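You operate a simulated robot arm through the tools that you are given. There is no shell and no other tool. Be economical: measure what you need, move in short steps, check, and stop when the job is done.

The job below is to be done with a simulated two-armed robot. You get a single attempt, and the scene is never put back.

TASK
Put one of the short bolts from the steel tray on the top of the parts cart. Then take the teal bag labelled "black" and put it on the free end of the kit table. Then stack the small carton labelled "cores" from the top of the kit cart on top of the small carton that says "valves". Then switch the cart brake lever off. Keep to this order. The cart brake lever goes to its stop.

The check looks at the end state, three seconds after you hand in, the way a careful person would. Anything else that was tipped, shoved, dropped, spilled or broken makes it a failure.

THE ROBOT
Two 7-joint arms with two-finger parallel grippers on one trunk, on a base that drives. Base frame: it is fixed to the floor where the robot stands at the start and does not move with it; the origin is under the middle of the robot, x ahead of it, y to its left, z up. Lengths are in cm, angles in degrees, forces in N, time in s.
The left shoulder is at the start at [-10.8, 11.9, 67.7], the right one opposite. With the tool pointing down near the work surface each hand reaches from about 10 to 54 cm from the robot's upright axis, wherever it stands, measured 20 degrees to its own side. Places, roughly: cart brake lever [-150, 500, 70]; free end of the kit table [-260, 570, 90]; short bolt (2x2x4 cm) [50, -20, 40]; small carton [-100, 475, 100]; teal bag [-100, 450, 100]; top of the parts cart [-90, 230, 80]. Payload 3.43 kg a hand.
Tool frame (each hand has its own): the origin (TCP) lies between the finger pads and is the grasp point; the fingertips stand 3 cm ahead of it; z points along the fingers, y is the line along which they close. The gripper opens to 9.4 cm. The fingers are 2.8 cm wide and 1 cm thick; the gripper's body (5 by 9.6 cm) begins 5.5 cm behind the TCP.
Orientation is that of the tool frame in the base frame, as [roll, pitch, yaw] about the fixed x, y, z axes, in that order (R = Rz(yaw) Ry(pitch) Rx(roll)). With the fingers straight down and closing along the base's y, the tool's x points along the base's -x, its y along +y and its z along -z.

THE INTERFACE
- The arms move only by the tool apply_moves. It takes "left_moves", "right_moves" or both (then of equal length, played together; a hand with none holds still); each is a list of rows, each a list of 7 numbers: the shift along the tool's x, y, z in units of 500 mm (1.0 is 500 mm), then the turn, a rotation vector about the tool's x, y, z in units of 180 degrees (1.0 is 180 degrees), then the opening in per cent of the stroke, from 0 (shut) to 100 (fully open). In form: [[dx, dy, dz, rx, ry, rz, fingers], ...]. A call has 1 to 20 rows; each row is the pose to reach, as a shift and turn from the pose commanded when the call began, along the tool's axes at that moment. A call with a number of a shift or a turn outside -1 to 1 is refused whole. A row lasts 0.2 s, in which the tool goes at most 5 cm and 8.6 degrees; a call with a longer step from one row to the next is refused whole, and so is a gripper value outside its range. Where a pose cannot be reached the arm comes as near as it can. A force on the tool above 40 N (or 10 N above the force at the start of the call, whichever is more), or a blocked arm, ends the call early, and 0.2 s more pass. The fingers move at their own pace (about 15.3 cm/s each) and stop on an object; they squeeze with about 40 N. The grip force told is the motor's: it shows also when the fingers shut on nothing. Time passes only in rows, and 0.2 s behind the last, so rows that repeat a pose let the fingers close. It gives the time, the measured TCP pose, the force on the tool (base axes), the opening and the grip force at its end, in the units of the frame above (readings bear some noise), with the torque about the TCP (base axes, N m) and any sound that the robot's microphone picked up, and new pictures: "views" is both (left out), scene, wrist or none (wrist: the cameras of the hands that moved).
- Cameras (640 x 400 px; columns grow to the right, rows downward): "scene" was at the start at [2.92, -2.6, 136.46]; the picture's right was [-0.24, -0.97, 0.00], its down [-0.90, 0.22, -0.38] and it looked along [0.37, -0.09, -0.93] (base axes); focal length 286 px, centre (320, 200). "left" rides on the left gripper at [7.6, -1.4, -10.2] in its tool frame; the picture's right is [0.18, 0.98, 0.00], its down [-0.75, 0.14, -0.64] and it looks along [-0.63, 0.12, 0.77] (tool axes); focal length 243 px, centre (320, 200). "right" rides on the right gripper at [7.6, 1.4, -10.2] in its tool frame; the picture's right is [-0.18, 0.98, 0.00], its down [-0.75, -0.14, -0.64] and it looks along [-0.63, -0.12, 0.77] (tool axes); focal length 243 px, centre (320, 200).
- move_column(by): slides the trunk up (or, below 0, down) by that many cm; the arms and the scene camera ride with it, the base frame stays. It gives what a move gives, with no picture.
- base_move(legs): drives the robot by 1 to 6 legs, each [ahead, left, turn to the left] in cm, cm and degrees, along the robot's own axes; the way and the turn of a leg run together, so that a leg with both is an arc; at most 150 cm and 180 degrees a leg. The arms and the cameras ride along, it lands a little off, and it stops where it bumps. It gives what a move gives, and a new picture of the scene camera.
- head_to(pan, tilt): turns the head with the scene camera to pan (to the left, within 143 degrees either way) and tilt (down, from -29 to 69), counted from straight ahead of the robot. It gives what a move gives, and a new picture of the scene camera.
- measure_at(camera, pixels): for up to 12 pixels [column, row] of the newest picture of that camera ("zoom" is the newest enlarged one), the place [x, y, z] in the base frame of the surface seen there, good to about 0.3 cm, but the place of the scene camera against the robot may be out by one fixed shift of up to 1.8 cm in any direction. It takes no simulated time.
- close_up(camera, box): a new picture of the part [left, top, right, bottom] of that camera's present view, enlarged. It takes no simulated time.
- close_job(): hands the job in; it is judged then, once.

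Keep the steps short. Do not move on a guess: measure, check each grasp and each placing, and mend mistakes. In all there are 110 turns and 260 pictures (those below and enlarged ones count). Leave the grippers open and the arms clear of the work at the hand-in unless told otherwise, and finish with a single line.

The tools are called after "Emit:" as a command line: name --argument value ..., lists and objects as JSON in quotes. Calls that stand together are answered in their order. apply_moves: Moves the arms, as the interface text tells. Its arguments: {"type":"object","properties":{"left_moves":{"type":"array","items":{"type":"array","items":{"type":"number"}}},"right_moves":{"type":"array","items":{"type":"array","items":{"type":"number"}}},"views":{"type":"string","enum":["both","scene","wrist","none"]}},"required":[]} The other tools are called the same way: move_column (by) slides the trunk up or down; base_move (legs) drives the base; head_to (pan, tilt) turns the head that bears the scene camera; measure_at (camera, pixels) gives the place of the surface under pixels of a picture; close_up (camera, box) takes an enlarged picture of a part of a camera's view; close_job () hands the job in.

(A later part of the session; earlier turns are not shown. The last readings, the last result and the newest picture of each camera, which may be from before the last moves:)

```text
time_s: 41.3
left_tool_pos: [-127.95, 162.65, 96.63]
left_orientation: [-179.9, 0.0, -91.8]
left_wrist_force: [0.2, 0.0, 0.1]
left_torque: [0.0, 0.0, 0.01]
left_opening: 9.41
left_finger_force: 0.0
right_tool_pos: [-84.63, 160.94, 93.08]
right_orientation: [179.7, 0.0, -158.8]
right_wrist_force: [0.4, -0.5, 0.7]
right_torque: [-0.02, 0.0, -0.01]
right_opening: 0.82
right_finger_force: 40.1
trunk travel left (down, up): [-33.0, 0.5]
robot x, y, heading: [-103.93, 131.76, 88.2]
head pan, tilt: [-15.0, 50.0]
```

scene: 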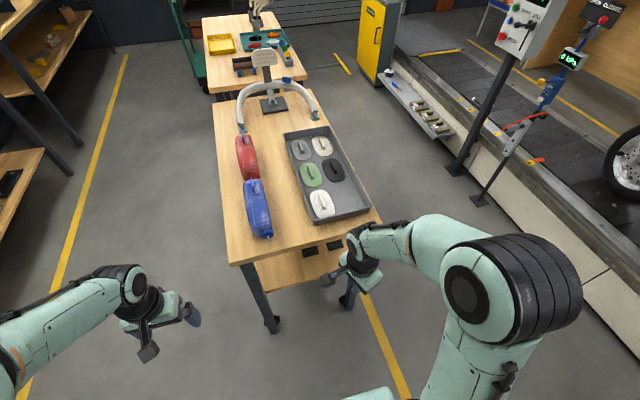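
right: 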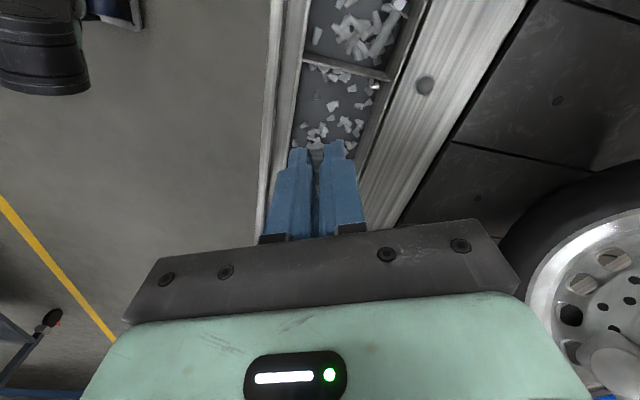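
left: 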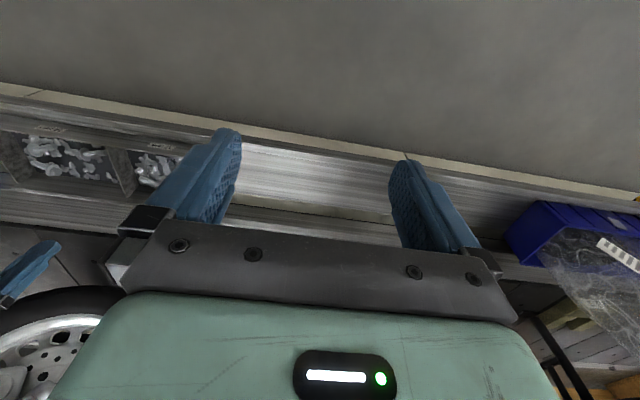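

Emit:
measure_at --camera "scene" --pixels '[[290, 240], [280, 215], [265, 240], [312, 226], [245, 258], [300, 243], [378, 210], [272, 235], [285, 190], [235, 230], [300, 120]]'

Emit:
close_up --camera "scene" --box '[210, 130, 400, 270]'

Emit:
close_up --camera "right" --box '[0, 0, 640, 400]'

```text
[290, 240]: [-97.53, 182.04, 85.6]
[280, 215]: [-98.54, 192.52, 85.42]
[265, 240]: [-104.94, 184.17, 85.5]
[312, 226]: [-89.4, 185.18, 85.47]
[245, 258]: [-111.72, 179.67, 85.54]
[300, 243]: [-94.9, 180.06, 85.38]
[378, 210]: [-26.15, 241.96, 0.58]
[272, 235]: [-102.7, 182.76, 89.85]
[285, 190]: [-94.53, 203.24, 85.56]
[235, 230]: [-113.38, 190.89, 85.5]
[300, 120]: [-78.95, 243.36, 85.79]
```

```text
2.86 times, centred on (305, 200) of scene
```

zoom: 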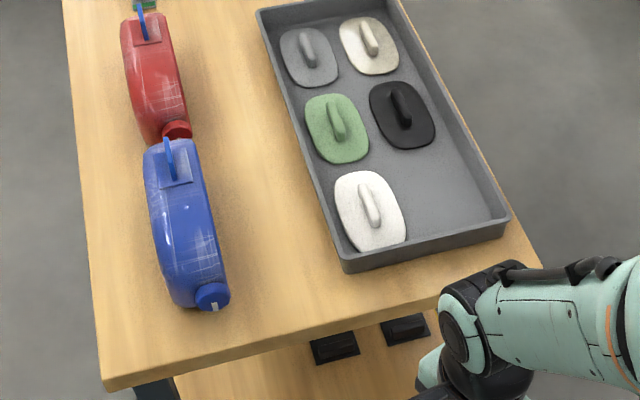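

```text
1.00 times, centred on (320, 200) of right (not enlarged: the box is as wide or as high as the picture)
```

zoom: 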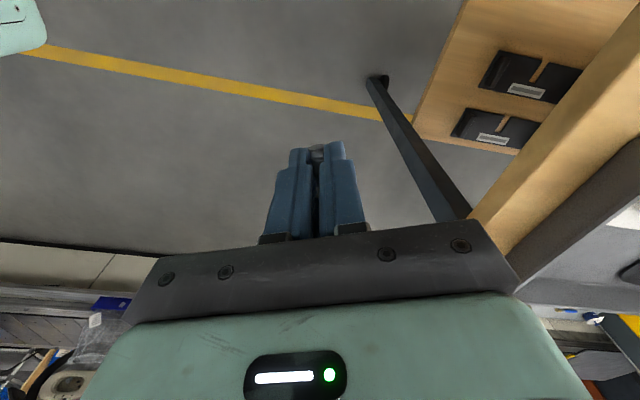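

Target: bolt at ≈[-95.5,187,85.5] in the corridor between blue pouch and tray. Reach is marginal, so drive 11 cm closer, then raise, swing and turn the hand.

Emit:
base_move --legs '[[11, 0, 0]]'

Emit:
apply_moves --right_moves '[[0, 0, -0.07, 0, 0, 0, 0], [0, 0, -0.14, 0, 0, 0, 0], [0.002, 0.045, -0.14, 0, 0, -0.044, 0], [0.004, 0.09, -0.14, 0, 0, -0.088, 0], [0.006, 0.135, -0.14, 0, 0, -0.132, 0], [0.008, 0.18, -0.14, 0, 0, -0.176, 0], [0.01, 0.22, -0.14, 0, 0, -0.22, 0], [0.012, 0.26, -0.14, 0, 0, -0.264, 0], [0.014, 0.3, -0.14, 0, 0, -0.308, 0], [0.014, 0.34, -0.14, 0, 0, -0.352, 0]]' --views "both"

```text
time_s: 42.5
left_tool_pos: [-127.77, 173.49, 96.53]
left_orientation: [180.0, 0.0, -91.5]
left_wrist_force: [0.0, -0.5, -0.8]
left_torque: [-0.01, 0.01, 0.03]
left_opening: 9.38
left_finger_force: 0.0
right_tool_pos: [-84.55, 171.73, 92.97]
right_orientation: [179.6, 0.0, -158.7]
right_wrist_force: [-0.1, 0.1, 0.2]
right_torque: [0.01, -0.01, 0.01]
right_opening: 0.8
right_finger_force: 40.4
trunk travel left (down, up): [-33.0, 0.5]
robot x, y, heading: [-104.18, 142.39, 88.4]
head pan, tilt: [-15.0, 50.0]
```

scene: 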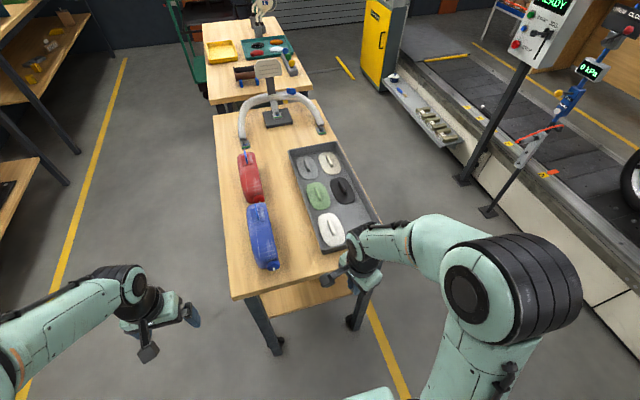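

```text
time_s: 44.7
left_tool_pos: [-127.83, 173.57, 96.61]
left_orientation: [-179.9, 0.0, -91.5]
left_wrist_force: [0.0, 0.7, -0.1]
left_torque: [0.02, 0.0, -0.01]
left_opening: 9.4
left_finger_force: 0.1
right_tool_pos: [-91.25, 187.39, 100.37]
right_orientation: [179.9, 0.3, -95.2]
right_wrist_force: [-0.7, 0.4, -0.6]
right_torque: [0.03, 0.01, 0.05]
right_opening: 0.79
right_finger_force: 39.8
trunk travel left (down, up): [-33.0, 0.5]
robot x, y, heading: [-103.94, 142.9, 88.5]
head pan, tilt: [-15.0, 50.0]
```

scene: 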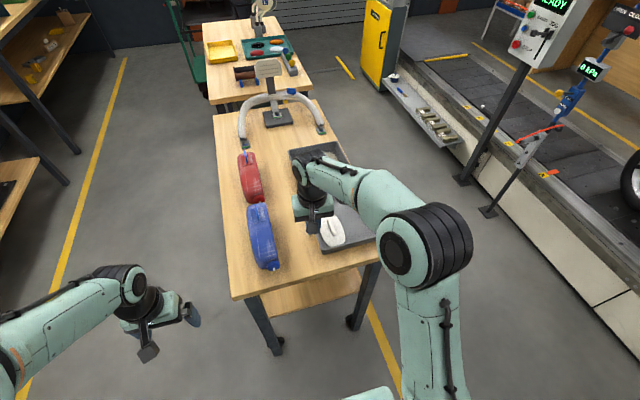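
right: 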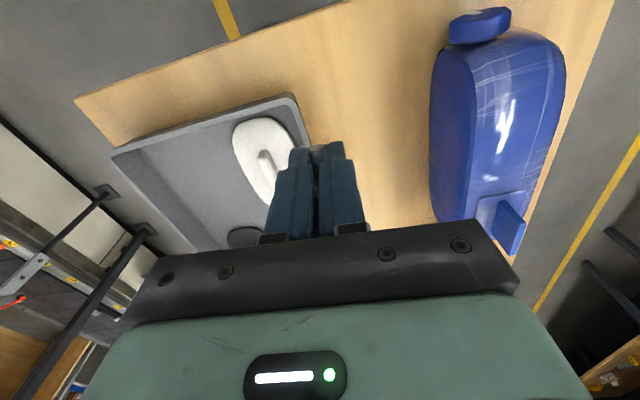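

Emit:
measure_at --camera "right" --pixels '[[295, 100], [310, 135], [350, 70], [370, 130], [400, 180], [432, 120], [432, 190], [470, 60], [500, 60]]'

Emit:
close_up --camera "right" --box '[270, 120, 380, 190]'

```text
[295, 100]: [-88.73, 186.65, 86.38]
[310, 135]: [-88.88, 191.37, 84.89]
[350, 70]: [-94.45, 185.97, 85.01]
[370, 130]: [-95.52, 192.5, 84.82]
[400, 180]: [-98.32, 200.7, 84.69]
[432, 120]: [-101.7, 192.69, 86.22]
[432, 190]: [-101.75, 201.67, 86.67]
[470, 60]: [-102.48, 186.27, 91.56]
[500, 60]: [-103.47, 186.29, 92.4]
```

```text
5.71 times, centred on (325, 155) of right
```

zoom: 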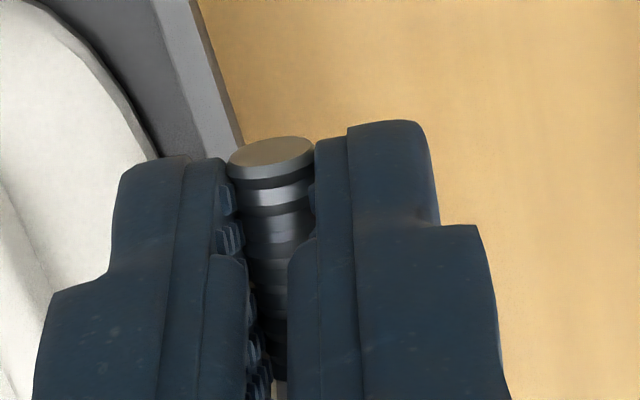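

Surface z≈84.8, corridor centre x≈−95. Shift and lower to just above the surface.

Emit:
apply_moves --right_moves '[[-0.005, 0.04, 0, 0, 0, 0, 0], [-0.005, 0.076, 0, 0, 0, 0, 0], [-0.005, 0.076, 0.08, 0, 0, 0, 0], [-0.005, 0.076, 0.15, 0, 0, 0, 0], [-0.005, 0.076, 0.2, 0, 0, 0, 0], [-0.005, 0.076, 0.22, 0, 0, 0, 0]]' --views "wrist"

Emit:
close_up --camera "right" --box '[260, 100, 400, 190]'

```text
time_s: 46.1
left_tool_pos: [-127.65, 173.57, 96.64]
left_orientation: [-180.0, 0.0, -91.6]
left_wrist_force: [-0.1, 0.0, -0.1]
left_torque: [0.01, 0.01, 0.0]
left_opening: 9.41
left_finger_force: 0.1
right_tool_pos: [-95.27, 188.26, 88.88]
right_orientation: [179.9, 0.3, -95.4]
right_wrist_force: [-0.3, 0.8, 0.2]
right_torque: [0.02, -0.02, -0.04]
right_opening: 0.83
right_finger_force: 40.3
trunk travel left (down, up): [-33.0, 0.5]
robot x, y, heading: [-103.52, 142.46, 88.1]
head pan, tilt: [-15.0, 50.0]
```

right: 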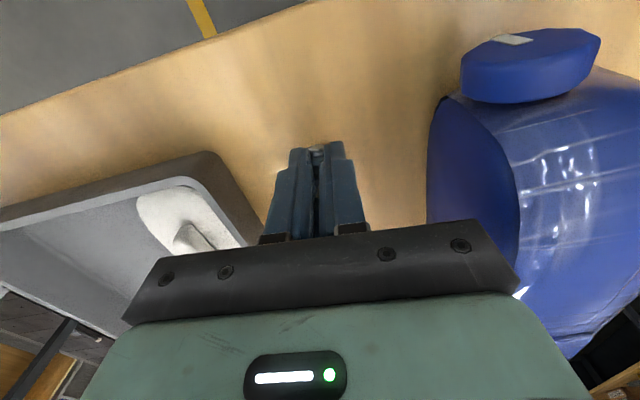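

```text
4.44 times, centred on (330, 145) of right
```

zoom: 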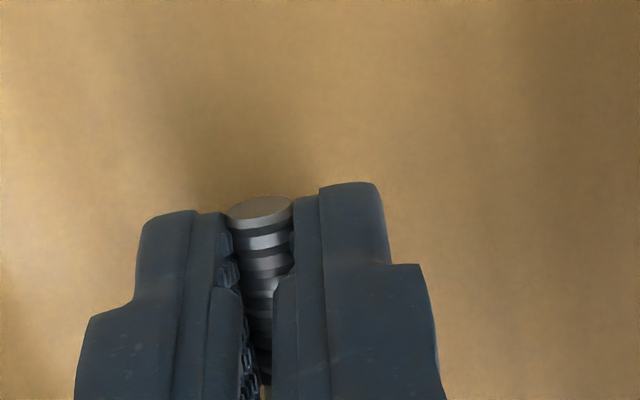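

Clear all round. Lower in 2 mm steps until contact.

Emit:
apply_moves --right_moves '[[0, 0, 0.003, 0, 0, 0, 0], [0, 0, 0.006, 0, 0, 0, 0], [0, 0, 0.009, 0, 0, 0, 0], [0, 0, 0.012, 0, 0, 0, 0]]' --views "none"

```text
time_s: 47.1
left_tool_pos: [-127.68, 173.47, 96.57]
left_orientation: [-180.0, 0.0, -91.6]
left_wrist_force: [0.0, -0.1, 0.4]
left_torque: [-0.02, 0.01, 0.0]
left_opening: 9.37
left_finger_force: 0.0
right_tool_pos: [-95.01, 187.99, 88.45]
right_orientation: [179.9, 0.2, -95.3]
right_wrist_force: [-0.4, 0.8, 0.3]
right_torque: [0.0, 0.03, -0.01]
right_opening: 0.82
right_finger_force: 39.6
trunk travel left (down, up): [-33.0, 0.5]
robot x, y, heading: [-104.1, 142.9, 88.4]
head pan, tilt: [-15.0, 50.0]
```

Emit:
apply_moves --right_moves '[[0, 0, 0.003, 0, 0, 0, 0], [0, 0, 0.006, 0, 0, 0, 0], [0, 0, 0.009, 0, 0, 0, 0]]' --views "none"

```text
time_s: 47.9
left_tool_pos: [-127.62, 173.37, 96.62]
left_orientation: [180.0, -0.1, -91.6]
left_wrist_force: [-0.8, 0.4, 0.0]
left_torque: [0.02, 0.0, 0.02]
left_opening: 9.39
left_finger_force: 0.0
right_tool_pos: [-95.0, 188.07, 87.99]
right_orientation: [180.0, 0.3, -95.3]
right_wrist_force: [-0.1, -0.8, 0.3]
right_torque: [-0.01, 0.01, -0.02]
right_opening: 0.81
right_finger_force: 39.7
trunk travel left (down, up): [-33.0, 0.5]
robot x, y, heading: [-103.88, 142.52, 88.5]
head pan, tilt: [-15.0, 50.0]
```

Emit:
apply_moves --right_moves '[[0, 0, 0.002, 0, 0, 0, 0], [0, 0, 0.004, 0, 0, 0, 0], [0, 0, 0.006, 0, 0, 0, 0]]' --views "wrist"

Emit:
close_up --camera "right" --box '[260, 100, 400, 190]'

```text
time_s: 48.7
left_tool_pos: [-127.73, 173.49, 96.67]
left_orientation: [-180.0, 0.1, -91.5]
left_wrist_force: [0.0, 0.5, -0.1]
left_torque: [0.02, 0.0, 0.01]
left_opening: 9.38
left_finger_force: 0.0
right_tool_pos: [-95.17, 188.05, 88.05]
right_orientation: [179.9, 0.5, -95.2]
right_wrist_force: [4.5, 0.3, 17.4]
right_torque: [-0.26, -0.23, 0.13]
right_opening: 0.79
right_finger_force: 40.2
trunk travel left (down, up): [-33.0, 0.5]
robot x, y, heading: [-103.62, 142.88, 88.2]
head pan, tilt: [-15.0, 50.0]
```

right: 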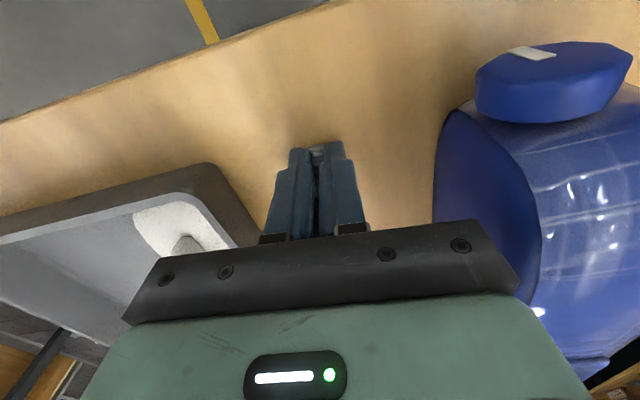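

```text
4.44 times, centred on (330, 145) of right
```

zoom: 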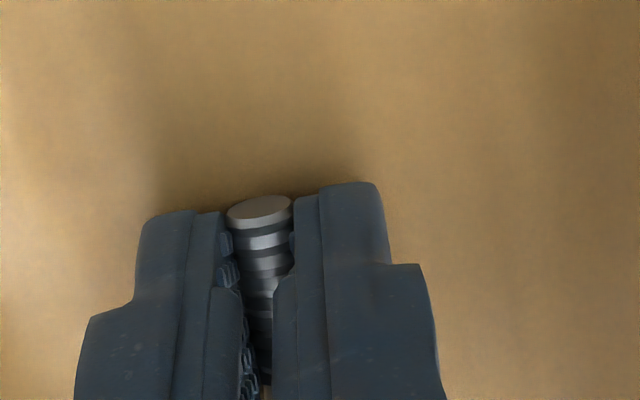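

Contact (17 N). Open a little and lift straight up.

Emit:
apply_moves --right_moves '[[0, 0, -0.001, 0, 0, 0, 15], [0, 0, -0.002, 0, 0, 0, 35], [0, 0, -0.002, 0, 0, 0, 35], [0, 0, -0.06, 0, 0, 0, 35], [0, 0, -0.14, 0, 0, 0, 35], [0, 0, -0.22, 0, 0, 0, 35], [0, 0, -0.3, 0, 0, 0, 35]]' --views "both"

Emit:
close_up --camera "right" --box '[200, 60, 440, 210]'

```text
time_s: 50.3
left_tool_pos: [-127.74, 173.48, 96.47]
left_orientation: [-180.0, 0.0, -91.6]
left_wrist_force: [-0.1, -1.2, 0.1]
left_torque: [-0.02, 0.0, 0.02]
left_opening: 9.42
left_finger_force: 0.0
right_tool_pos: [-95.17, 187.57, 102.82]
right_orientation: [179.8, 0.3, -95.3]
right_wrist_force: [-0.3, 0.4, 0.1]
right_torque: [0.0, -0.02, 0.04]
right_opening: 3.27
right_finger_force: 0.0
trunk travel left (down, up): [-33.0, 0.5]
robot x, y, heading: [-103.55, 142.76, 88.8]
head pan, tilt: [-15.0, 50.0]
```

scene: 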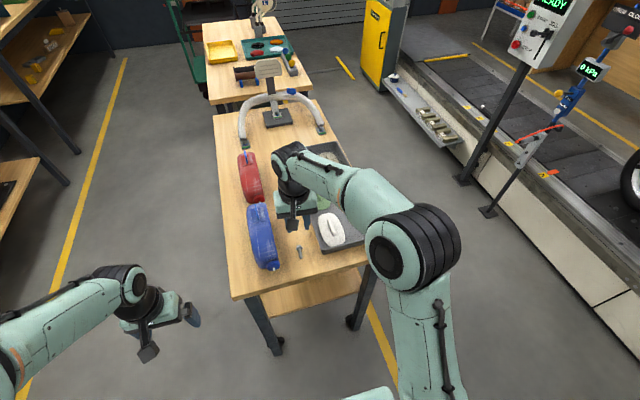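
right: 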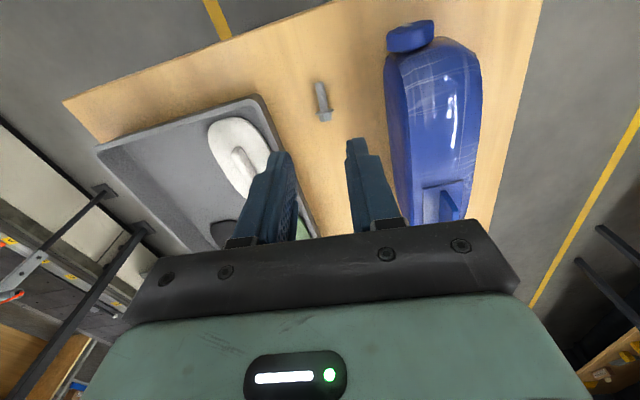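

```text
2.67 times, centred on (320, 135) of right
```

zoom: 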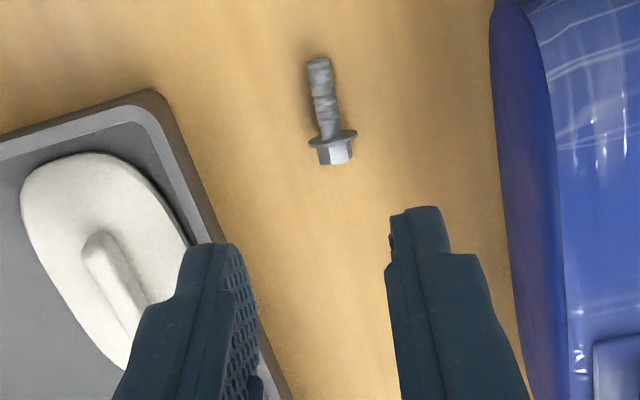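

The bolt lies on the cart top, all else undisturbed. Retract the right hand, back off, and go to the lane.

Emit:
apply_moves --right_moves '[[0.06, -0.04, 0, 0, 0, 0, 60], [0.12, -0.08, 0, 0, 0, 0, 100], [0.18, -0.12, 0, 0, 0, 0, 100], [0.24, -0.16, 0, 0, 0, 0, 100], [0.3, -0.2, 0, 0, 0, 0, 100], [0.34, -0.23, 0, 0, 0, 0, 100]]' --views "none"

Emit:
base_move --legs '[[-35, 0, 1.5], [0, -90, 0], [110, 0, 0]]'

Emit:
head_to --pan 10 --tilt 25

```text
time_s: 51.7
left_tool_pos: [-127.73, 173.43, 96.57]
left_orientation: [180.0, 0.1, -91.7]
left_wrist_force: [-0.2, 0.2, -0.5]
left_torque: [0.0, 0.02, 0.03]
left_opening: 9.4
left_finger_force: 0.1
right_tool_pos: [-85.26, 169.86, 102.52]
right_orientation: [180.0, 0.3, -95.2]
right_wrist_force: [-0.5, -1.0, -0.1]
right_torque: [0.0, 0.01, 0.02]
right_opening: 9.39
right_finger_force: 0.0
trunk travel left (down, up): [-33.0, 0.5]
robot x, y, heading: [-103.73, 142.89, 88.1]
head pan, tilt: [-15.0, 50.0]
```

```text
time_s: 67.2
left_tool_pos: [-44.88, 250.67, 96.63]
left_orientation: [180.0, -0.1, -87.0]
left_wrist_force: [0.2, -0.1, -0.5]
left_torque: [-0.02, -0.03, -0.02]
left_opening: 9.4
left_finger_force: 0.1
right_tool_pos: [-2.33, 250.53, 102.56]
right_orientation: [179.9, 0.2, -90.8]
right_wrist_force: [0.2, -0.3, -0.8]
right_torque: [-0.01, 0.0, -0.01]
right_opening: 9.39
right_finger_force: 0.0
trunk travel left (down, up): [-33.0, 0.5]
robot x, y, heading: [-18.48, 221.92, 92.9]
head pan, tilt: [-15.0, 50.0]
```

scene: 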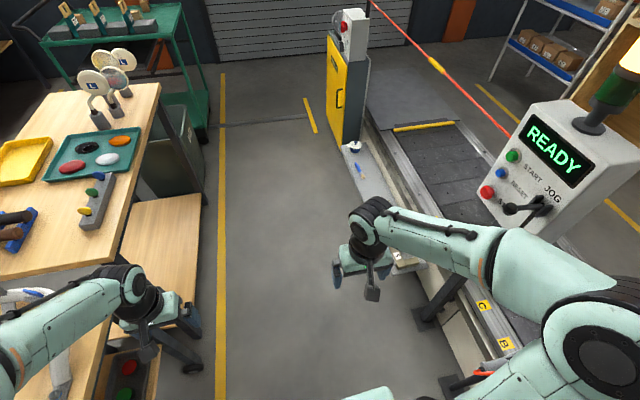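

```text
time_s: 68.1
left_tool_pos: [-44.81, 250.65, 96.52]
left_orientation: [-179.9, 0.0, -87.1]
left_wrist_force: [0.3, 0.5, -0.4]
left_torque: [0.02, -0.01, 0.0]
left_opening: 9.4
left_finger_force: 0.0
right_tool_pos: [-2.27, 250.54, 102.54]
right_orientation: [179.9, 0.4, -90.8]
right_wrist_force: [-0.1, 0.0, 0.5]
right_torque: [0.01, 0.0, 0.01]
right_opening: 9.4
right_finger_force: 0.1
trunk travel left (down, up): [-33.0, 0.5]
robot x, y, heading: [-18.3, 222.34, 92.8]
head pan, tilt: [10.0, 25.0]
```

scene: 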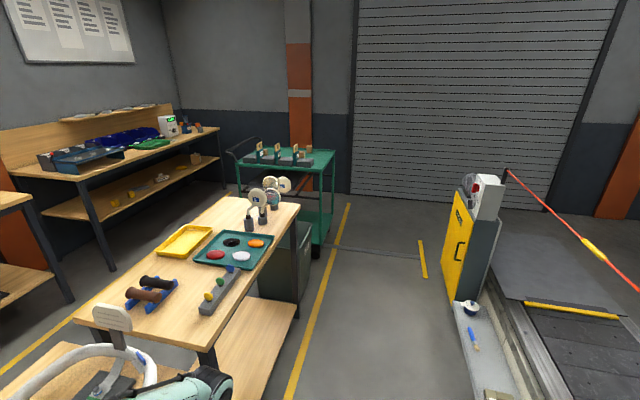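

The green cart is at (290,165). Enlarge it, and the back table at left.

Emit:
close_up --camera "scene" --box '[215, 120, 355, 210]'

Emit:
close_up --camera "scene" --box '[0, 90, 230, 235]'

Emit:
measure_at --camera "scene" --pixels '[[240, 168], [326, 172], [332, 150], [260, 149], [230, 150], [316, 250], [200, 140], [120, 165], [298, 215], [295, 200], [310, 285], [445, 270]]'

```text
4.44 times, centred on (285, 165) of scene
```

zoom: 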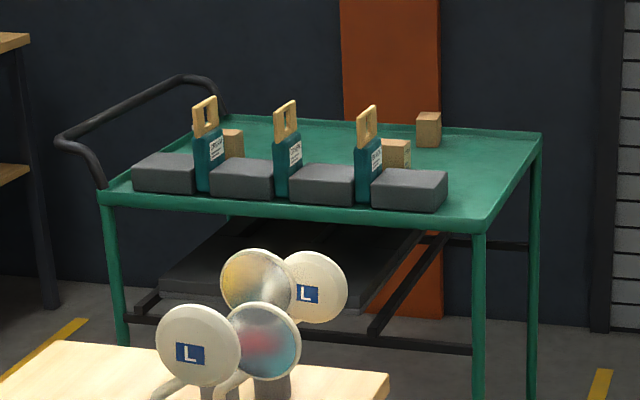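

```text
2.76 times, centred on (115, 162) of scene
```

zoom: 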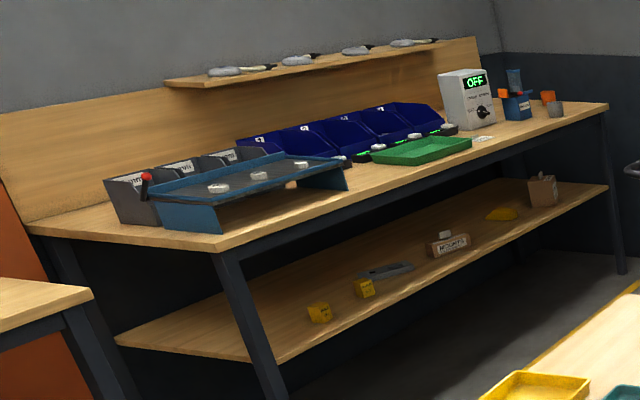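

```text
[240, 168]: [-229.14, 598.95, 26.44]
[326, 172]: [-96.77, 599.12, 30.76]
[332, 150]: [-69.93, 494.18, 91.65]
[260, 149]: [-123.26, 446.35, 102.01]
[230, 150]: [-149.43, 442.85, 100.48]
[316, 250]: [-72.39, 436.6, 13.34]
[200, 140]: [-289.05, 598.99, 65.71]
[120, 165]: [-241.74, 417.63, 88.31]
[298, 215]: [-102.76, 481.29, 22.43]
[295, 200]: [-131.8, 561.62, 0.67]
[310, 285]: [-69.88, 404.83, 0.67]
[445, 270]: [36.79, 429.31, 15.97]
```

Emit:
close_up --camera "scene" --box '[255, 140, 303, 170]'

Emit:
measure_at --camera "scene" --pixels '[[290, 265], [262, 285], [305, 300], [312, 255], [275, 300], [299, 205], [270, 200], [280, 245]]'

Emit:
close_up --camera "scene" --box '[230, 180, 350, 320]'

```text
13.33 times, centred on (279, 155) of scene
```

zoom: 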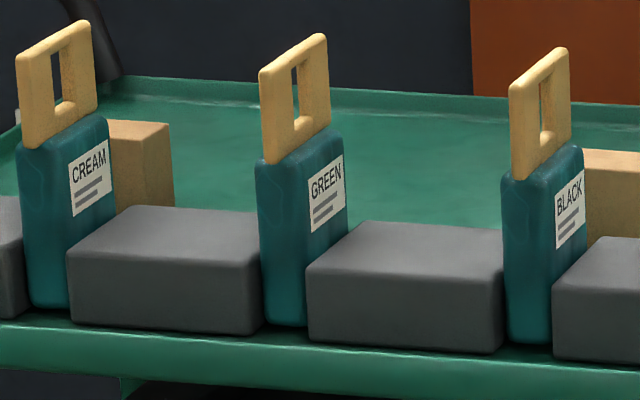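

```text
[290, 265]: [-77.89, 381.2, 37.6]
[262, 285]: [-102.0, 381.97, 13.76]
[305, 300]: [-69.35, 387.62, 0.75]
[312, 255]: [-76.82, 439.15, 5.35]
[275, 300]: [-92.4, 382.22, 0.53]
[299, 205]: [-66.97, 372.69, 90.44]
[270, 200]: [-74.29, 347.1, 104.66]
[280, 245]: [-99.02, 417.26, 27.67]
```

```text
2.86 times, centred on (290, 250) of scene
```

zoom: 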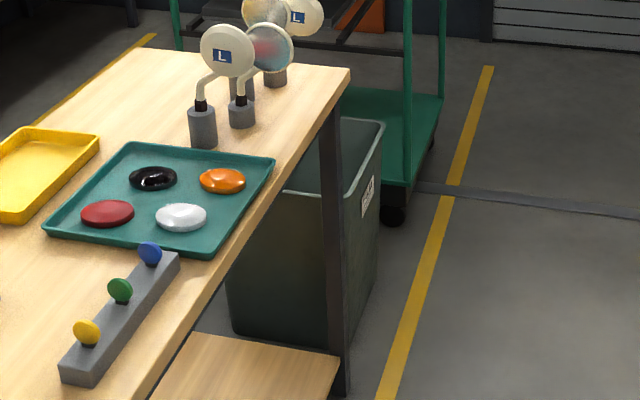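

"BLACK" is the rightmost teal bag. A bin blocks the south side, so I'll work from the lane (east). First check clearance to the console on the right.

Emit:
head_to --pan -25 --tilt 45

Emit:
measure_at --camera "scene" --pixels '[[400, 180], [420, 230], [440, 110], [480, 200], [330, 280], [260, 200], [250, 60], [280, 130], [500, 100], [200, 100]]'

```text
time_s: 69.1
left_tool_pos: [-44.85, 250.7, 96.67]
left_orientation: [180.0, -0.1, -87.0]
left_wrist_force: [-0.2, 0.0, -0.8]
left_torque: [-0.05, 0.02, 0.0]
left_opening: 9.41
left_finger_force: 0.1
right_tool_pos: [-2.29, 250.5, 102.55]
right_orientation: [179.9, 0.3, -90.6]
right_wrist_force: [-0.1, -0.1, 0.0]
right_torque: [0.02, -0.01, 0.01]
right_opening: 9.44
right_finger_force: 0.0
trunk travel left (down, up): [-33.0, 0.5]
robot x, y, heading: [-18.73, 221.74, 92.8]
head pan, tilt: [-25.0, 45.0]
```

scene: 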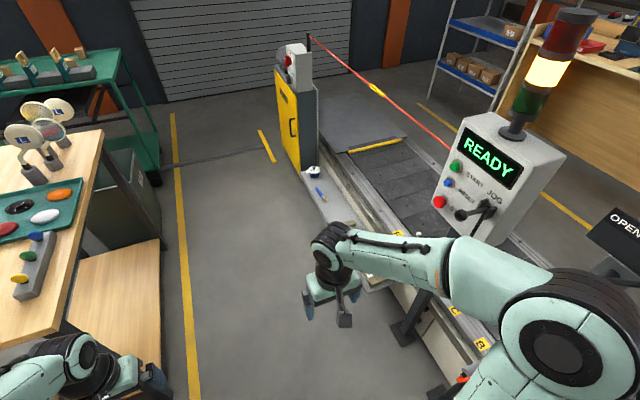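

```text
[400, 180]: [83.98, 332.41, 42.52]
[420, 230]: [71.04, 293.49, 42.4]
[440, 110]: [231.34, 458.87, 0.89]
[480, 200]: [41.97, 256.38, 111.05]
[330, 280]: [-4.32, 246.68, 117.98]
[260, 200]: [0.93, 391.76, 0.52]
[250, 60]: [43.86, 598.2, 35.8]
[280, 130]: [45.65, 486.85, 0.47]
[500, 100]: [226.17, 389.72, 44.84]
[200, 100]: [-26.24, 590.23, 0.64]
```

Console face at x≈38; table edge −67: go down the middle at x≈−16.

Emit:
base_move --legs '[[0, -2, -2.8], [100, 0, 0], [122, 0, 0], [0, 0, 90]]'

Emit:
head_to --pan 0 --tilt 45

```text
time_s: 84.2
left_tool_pos: [-45.51, 417.09, 96.64]
left_orientation: [-180.0, 0.0, -1.4]
left_wrist_force: [0.2, -0.5, -0.4]
left_torque: [0.01, 0.0, 0.01]
left_opening: 9.42
left_finger_force: 0.1
right_tool_pos: [-42.22, 459.55, 102.59]
right_orientation: [180.0, 0.3, -5.2]
right_wrist_force: [0.3, 0.2, -0.7]
right_torque: [0.03, -0.01, -0.01]
right_opening: 9.41
right_finger_force: 0.1
trunk travel left (down, up): [-33.0, 0.5]
robot x, y, heading: [-14.66, 441.22, 178.3]
head pan, tilt: [-25.0, 45.0]
```

scene: 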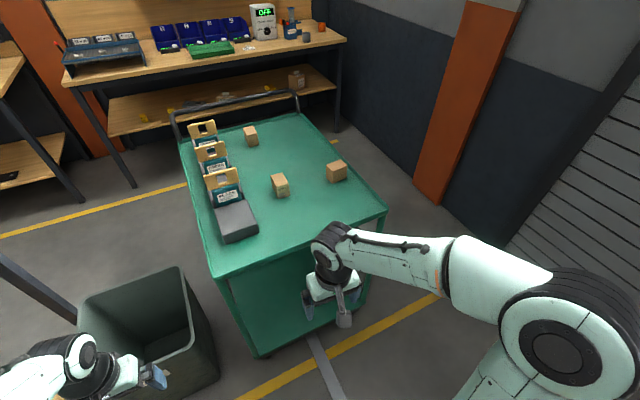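

```text
time_s: 85.0
left_tool_pos: [-45.39, 417.05, 96.55]
left_orientation: [180.0, 0.0, -1.5]
left_wrist_force: [-0.1, 0.0, -0.1]
left_torque: [-0.01, -0.05, 0.03]
left_opening: 9.39
left_finger_force: 0.0
right_tool_pos: [-42.19, 459.52, 102.53]
right_orientation: [179.9, 0.3, -5.2]
right_wrist_force: [0.9, 0.4, 0.2]
right_torque: [0.0, -0.02, 0.01]
right_opening: 9.42
right_finger_force: 0.2
trunk travel left (down, up): [-33.0, 0.5]
robot x, y, heading: [-14.86, 441.07, 178.6]
head pan, tilt: [0.0, 45.0]
```

scene: 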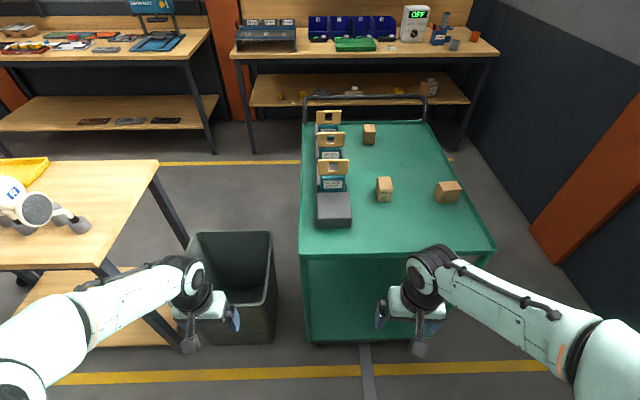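

Great view. Enlarge the cart top and measure bag, cartons and cart edges.

Emit:
close_up --camera "scene" --box '[295, 85, 495, 260]'

Emit:
measure_at --camera "scene" --pixels '[[334, 184], [333, 164], [330, 172], [335, 210], [384, 184], [446, 192], [369, 130], [385, 205], [300, 250], [490, 248], [305, 125], [430, 122]]'

Emit:
close_up --camera "scene" --box '[355, 110, 475, 210]'

Emit:
close_up --camera "scene" --box '[300, 100, 370, 230]'

```text
2.29 times, centred on (395, 172) of scene
```

zoom: 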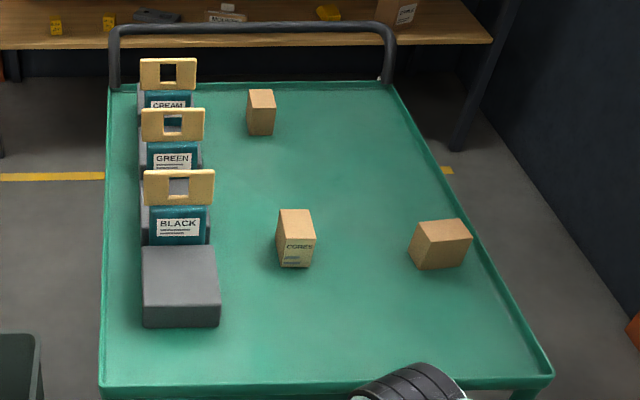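

```text
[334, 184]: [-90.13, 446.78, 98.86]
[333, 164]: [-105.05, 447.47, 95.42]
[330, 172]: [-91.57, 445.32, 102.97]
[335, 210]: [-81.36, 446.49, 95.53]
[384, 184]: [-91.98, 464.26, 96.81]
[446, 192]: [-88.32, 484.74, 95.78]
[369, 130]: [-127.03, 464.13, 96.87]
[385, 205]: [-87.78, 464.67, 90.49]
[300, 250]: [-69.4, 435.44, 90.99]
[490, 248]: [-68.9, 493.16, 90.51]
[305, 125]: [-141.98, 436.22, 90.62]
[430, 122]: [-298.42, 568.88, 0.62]
```

```text
4.00 times, centred on (415, 160) of scene
```

zoom: 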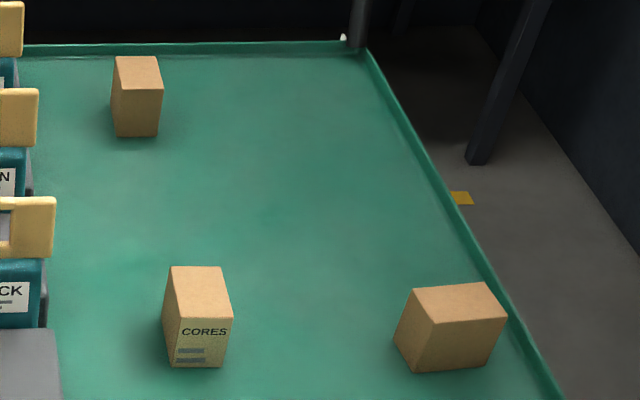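

```text
3.08 times, centred on (335, 165) of scene
```

zoom: 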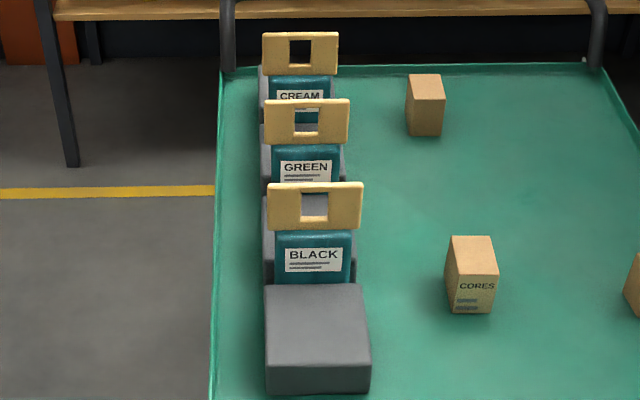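

"CORES" carton is at ≈[-91,464]. I zoom on the back table's end and on the cart's handle for the brake lever too.

Emit:
close_up --camera "scene" --box '[225, 0, 505, 110]'

Emit:
measure_at --camera "scene" --pixels '[[240, 57], [495, 53], [475, 48], [465, 30], [415, 38], [440, 42], [455, 46], [474, 37], [370, 50], [250, 50], [430, 50]]'

```text
2.29 times, centred on (365, 55) of scene
```

zoom: 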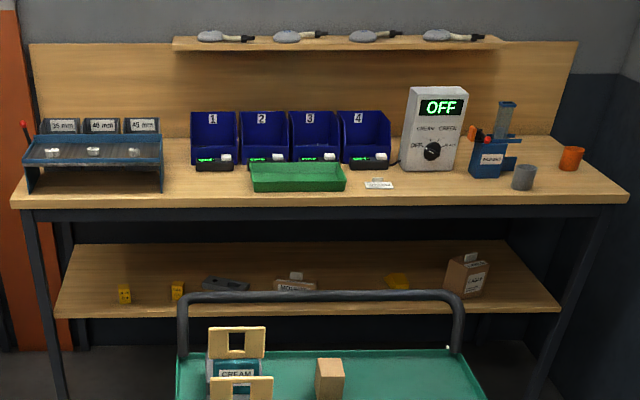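

```text
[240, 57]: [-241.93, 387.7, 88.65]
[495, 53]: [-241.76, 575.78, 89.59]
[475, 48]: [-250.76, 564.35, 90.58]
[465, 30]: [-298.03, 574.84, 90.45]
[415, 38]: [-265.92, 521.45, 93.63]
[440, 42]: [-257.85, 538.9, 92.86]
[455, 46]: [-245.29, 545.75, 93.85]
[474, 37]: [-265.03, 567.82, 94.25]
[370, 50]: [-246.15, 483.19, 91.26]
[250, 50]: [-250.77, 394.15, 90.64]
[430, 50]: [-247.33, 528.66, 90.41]
```

Plan: raise and turn the left hand (to close along x over the bag's wooden handle), then drive closer.

Emit:
apply_moves --left_moves '[[0, 0, -0.03, 0, 0, -0.045, 100], [0, 0, -0.06, 0, 0, -0.09, 100], [0, 0, -0.1, 0, 0, -0.135, 100], [0, 0, -0.14, 0, 0, -0.18, 100], [0, 0, -0.18, 0, 0, -0.225, 100], [0, 0, -0.22, 0, 0, -0.27, 100], [0, 0, -0.26, 0, 0, -0.315, 100], [0, 0, -0.3, 0, 0, -0.36, 100], [0, 0, -0.34, 0, 0, -0.405, 100], [0, 0, -0.34, 0, 0, -0.45, 100], [0, 0, -0.34, 0, 0, -0.495, 100]]' --views "scene"

Emit:
base_move --legs '[[26, -15, 1.5]]'

Emit:
head_to --pan 5 --tilt 55

```text
time_s: 87.5
left_tool_pos: [-45.47, 417.02, 113.73]
left_orientation: [-180.0, -0.1, 87.7]
left_wrist_force: [-0.3, -0.4, 0.9]
left_torque: [0.01, 0.04, 0.01]
left_opening: 9.39
left_finger_force: 0.0
right_tool_pos: [-42.14, 459.57, 102.51]
right_orientation: [179.9, 0.3, -5.1]
right_wrist_force: [0.1, -0.4, -0.6]
right_torque: [0.01, -0.01, 0.01]
right_opening: 9.38
right_finger_force: 0.0
trunk travel left (down, up): [-33.0, 0.5]
robot x, y, heading: [-15.31, 441.16, 178.4]
head pan, tilt: [0.0, 45.0]
```

scene: 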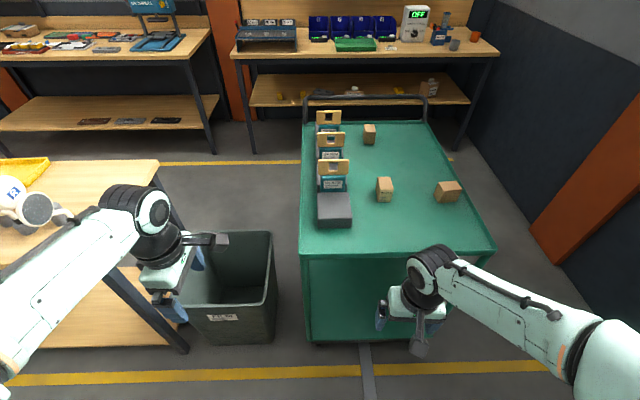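

```text
time_s: 89.5
left_tool_pos: [-69.82, 431.4, 113.66]
left_orientation: [-180.0, -0.1, 89.2]
left_wrist_force: [-0.2, 0.3, 0.4]
left_torque: [0.02, -0.01, 0.02]
left_opening: 9.38
left_finger_force: 0.1
right_tool_pos: [-67.7, 473.96, 102.55]
right_orientation: [179.8, 0.3, -3.7]
right_wrist_force: [0.9, 0.1, -0.2]
right_torque: [0.0, -0.01, 0.02]
right_opening: 9.41
right_finger_force: 0.1
trunk travel left (down, up): [-33.0, 0.5]
robot x, y, heading: [-40.09, 456.13, -179.9]
head pan, tilt: [0.0, 45.0]
```

scene: 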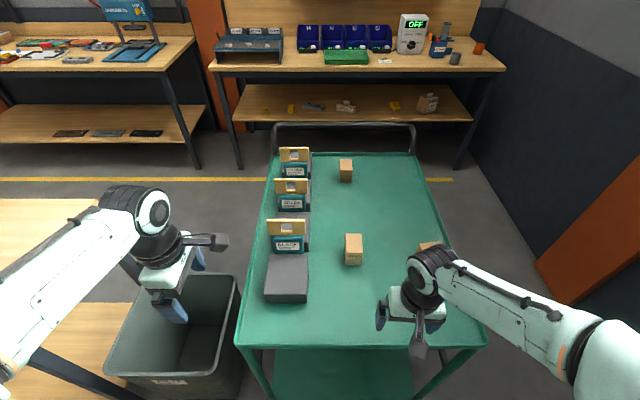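

```text
time_s: 90.2
left_tool_pos: [-69.96, 431.46, 113.71]
left_orientation: [-180.0, 0.0, 89.2]
left_wrist_force: [-0.8, 0.1, -0.2]
left_torque: [-0.02, 0.01, 0.0]
left_opening: 9.39
left_finger_force: 0.2
right_tool_pos: [-67.78, 473.91, 102.58]
right_orientation: [179.9, 0.4, -3.5]
right_wrist_force: [0.0, 0.7, -0.3]
right_torque: [-0.04, -0.01, -0.01]
right_opening: 9.4
right_finger_force: 0.0
trunk travel left (down, up): [-33.0, 0.5]
robot x, y, heading: [-40.03, 456.41, -179.8]
head pan, tilt: [5.0, 55.0]
```

scene: 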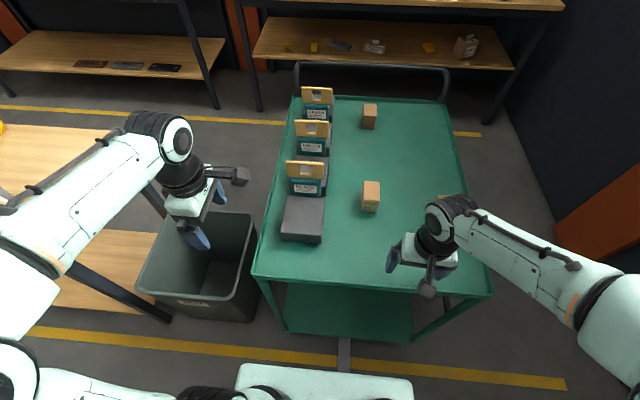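

Emit:
apply_moves --left_moves '[[0.03, -0.05, -0.06, 0, 0, 0, 100], [0.08, -0.12, -0.066, 0, 0, 0, 100], [0.13, -0.19, -0.066, 0, 0, 0, 100], [0.18, -0.26, -0.066, 0, 0, 0, 100], [0.23, -0.33, -0.066, 0, 0, 0, 100], [0.27, -0.39, -0.066, 0, 0, 0, 100], [0.29, -0.43, -0.066, 0, 0, 0, 100]]' --views "both"

Emit:
measure_at --camera "scene" --pixels '[[305, 163], [291, 168], [320, 168], [305, 187], [370, 184], [370, 196]]'

```text
time_s: 91.8
left_tool_pos: [-90.21, 445.87, 117.09]
left_orientation: [180.0, 0.0, 89.2]
left_wrist_force: [-0.2, 0.0, 0.8]
left_torque: [0.02, -0.03, 0.01]
left_opening: 9.39
left_finger_force: 0.0
left hand out of reach, approached as far as the arm can: row 7
right_tool_pos: [-67.84, 473.97, 102.54]
right_orientation: [179.8, 0.4, -3.6]
right_wrist_force: [0.7, -0.2, 0.1]
right_torque: [0.01, -0.02, -0.04]
right_opening: 9.41
right_finger_force: 0.1
trunk travel left (down, up): [-33.0, 0.5]
robot x, y, heading: [-39.96, 456.21, -180.0]
head pan, tilt: [5.0, 55.0]
```

scene: 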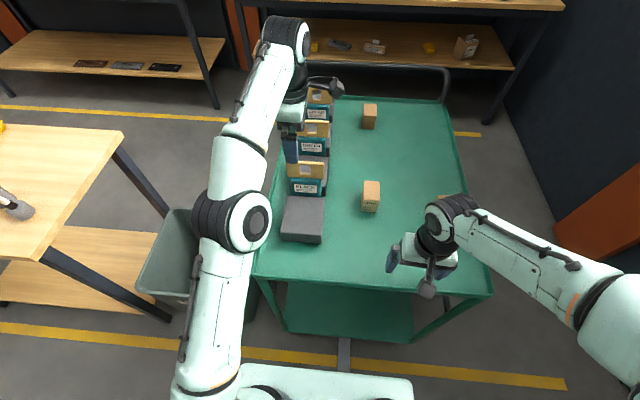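
left: 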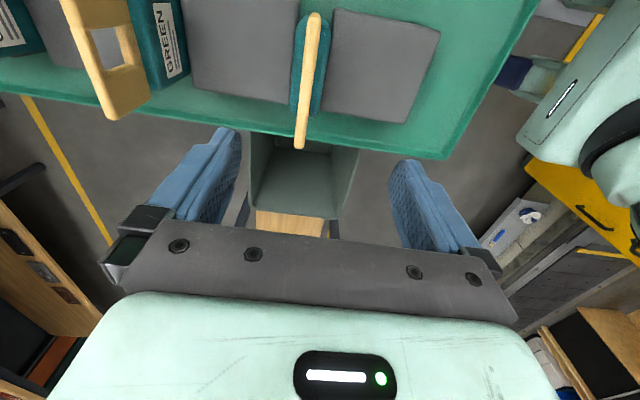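

```text
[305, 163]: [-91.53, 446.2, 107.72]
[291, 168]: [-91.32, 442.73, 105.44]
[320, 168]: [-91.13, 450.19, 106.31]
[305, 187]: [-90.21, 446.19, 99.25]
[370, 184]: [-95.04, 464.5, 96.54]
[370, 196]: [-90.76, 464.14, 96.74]
```

At the reach limit; drive 5 cm closer. Meanwhile measure the handle in the wrist view.

Emit:
measure_at --camera "left" --pixels '[[299, 140], [306, 80], [313, 25], [320, 70], [293, 95], [210, 60], [380, 60], [330, 30]]'

Emit:
base_move --legs '[[4, -2, 0]]'

```text
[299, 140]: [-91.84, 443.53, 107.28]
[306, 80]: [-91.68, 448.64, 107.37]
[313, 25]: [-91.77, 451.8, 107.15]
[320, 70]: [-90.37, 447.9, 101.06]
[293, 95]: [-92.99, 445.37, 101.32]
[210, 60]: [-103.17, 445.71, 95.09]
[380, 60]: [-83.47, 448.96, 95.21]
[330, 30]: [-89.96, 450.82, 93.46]
```

```text
time_s: 92.7
left_tool_pos: [-93.99, 447.72, 117.11]
left_orientation: [-180.0, 0.0, 89.4]
left_wrist_force: [-0.5, 0.7, -1.0]
left_torque: [-0.03, 0.03, -0.01]
left_opening: 9.4
left_finger_force: 0.0
right_tool_pos: [-71.65, 475.9, 102.48]
right_orientation: [179.9, 0.4, -3.5]
right_wrist_force: [0.2, 0.6, -0.2]
right_torque: [0.0, 0.01, 0.01]
right_opening: 9.37
right_finger_force: 0.1
trunk travel left (down, up): [-33.0, 0.5]
robot x, y, heading: [-44.11, 457.98, -179.8]
head pan, tilt: [5.0, 55.0]
```

scene: 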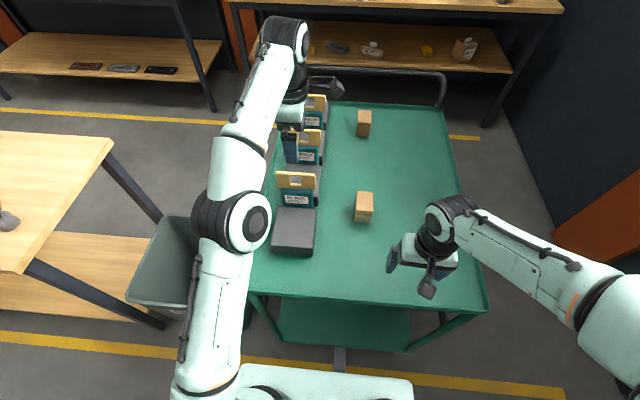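

Handle plate at x≈−91.75, y 443.5–452, top z 107.3. Align and descend, fingers straddling the plate.

Emit:
apply_moves --left_moves '[[-0.002, 0.045, 0.0, 0, 0, 0, 60], [-0.002, 0.045, 0.06, 0, 0, 0, 55], [-0.002, 0.045, 0.12, 0, 0, 0, 55], [-0.002, 0.045, 0.18, 0, 0, 0, 55], [-0.002, 0.045, 0.22, 0, 0, 0, 55], [-0.002, 0.045, 0.24, 0, 0, 0, 55]]' --views "both"

Emit:
close_up --camera "left" --box '[200, 60, 440, 210]'

```text
time_s: 94.1
left_tool_pos: [-92.07, 447.63, 105.0]
left_orientation: [-179.9, 0.1, 89.2]
left_wrist_force: [-0.6, 0.2, -0.4]
left_torque: [-0.06, -0.04, 0.03]
left_opening: 5.18
left_finger_force: 0.1
right_tool_pos: [-71.71, 475.8, 102.53]
right_orientation: [180.0, 0.3, -3.5]
right_wrist_force: [0.4, 0.2, -0.2]
right_torque: [0.01, -0.02, 0.0]
right_opening: 9.39
right_finger_force: 0.0
trunk travel left (down, up): [-33.0, 0.5]
robot x, y, heading: [-43.88, 458.21, -179.8]
head pan, tilt: [5.0, 55.0]
```

scene: 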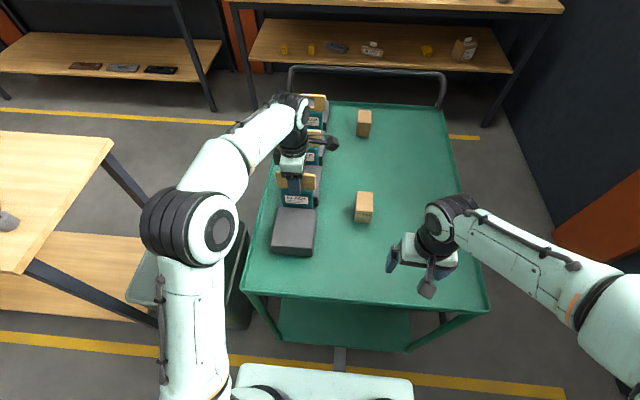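
left: 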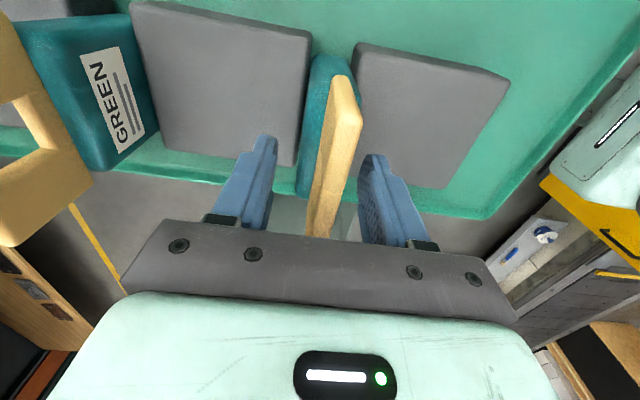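

```text
2.67 times, centred on (320, 135) of left
```

zoom: 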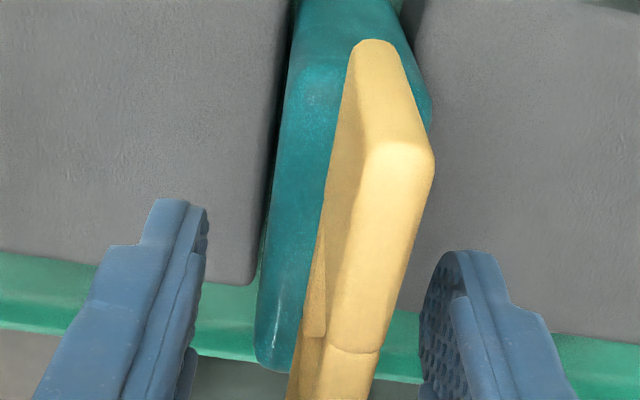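

Straddles the handle. Close and then lift slowly.

Emit:
apply_moves --left_moves '[[0, 0.004, 0, 0, 0, 0, 30], [0, 0.004, 0, 0, 0, 0, 0], [0, 0.004, 0, 0, 0, 0, 0], [0, 0.004, 0, 0, 0, 0, 0]]' --views "none"

Emit:
apply_moves --left_moves '[[0, 0, -0.01, 0, 0, 0, 0], [0, 0, -0.03, 0, 0, 0, 0], [0, 0, -0.06, 0, 0, 0, 0], [0, 0, -0.1, 0, 0, 0, 0], [0, 0, -0.14, 0, 0, 0, 0], [0, 0, -0.18, 0, 0, 0, 0], [0, 0, -0.22, 0, 0, 0, 0]]' --views "both"

```text
time_s: 95.1
left_tool_pos: [-91.64, 447.56, 105.06]
left_orientation: [-179.9, -0.1, 89.2]
left_wrist_force: [0.7, 0.6, 0.3]
left_torque: [0.15, -0.08, -0.06]
left_opening: 0.69
left_finger_force: 40.0
right_tool_pos: [-71.82, 475.79, 102.48]
right_orientation: [179.9, 0.3, -3.6]
right_wrist_force: [0.3, 0.3, 0.4]
right_torque: [0.0, 0.01, 0.02]
right_opening: 9.43
right_finger_force: 0.0
trunk travel left (down, up): [-33.0, 0.5]
robot x, y, heading: [-43.88, 458.52, -179.9]
head pan, tilt: [5.0, 55.0]
```

```text
time_s: 96.7
left_tool_pos: [-91.76, 447.8, 116.44]
left_orientation: [-179.9, 0.0, 89.2]
left_wrist_force: [-0.3, 0.3, -1.8]
left_torque: [-0.01, 0.02, -0.01]
left_opening: 0.7
left_finger_force: 39.9
right_tool_pos: [-71.77, 475.95, 102.6]
right_orientation: [179.8, 0.3, -3.5]
right_wrist_force: [0.0, -0.1, -0.2]
right_torque: [-0.01, -0.03, 0.01]
right_opening: 9.37
right_finger_force: 0.1
trunk travel left (down, up): [-33.0, 0.5]
robot x, y, heading: [-43.58, 457.99, -179.8]
head pan, tilt: [5.0, 55.0]
```

scene: 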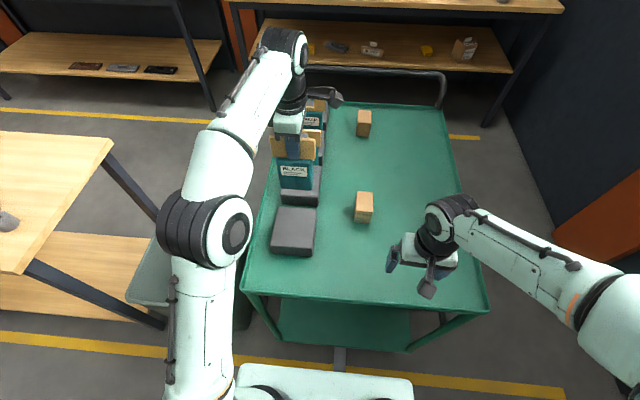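
left: 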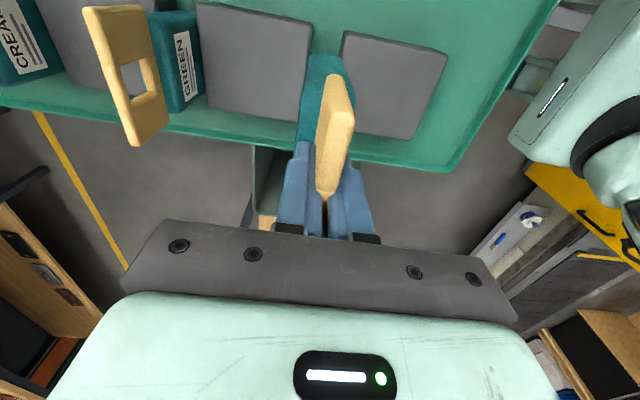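

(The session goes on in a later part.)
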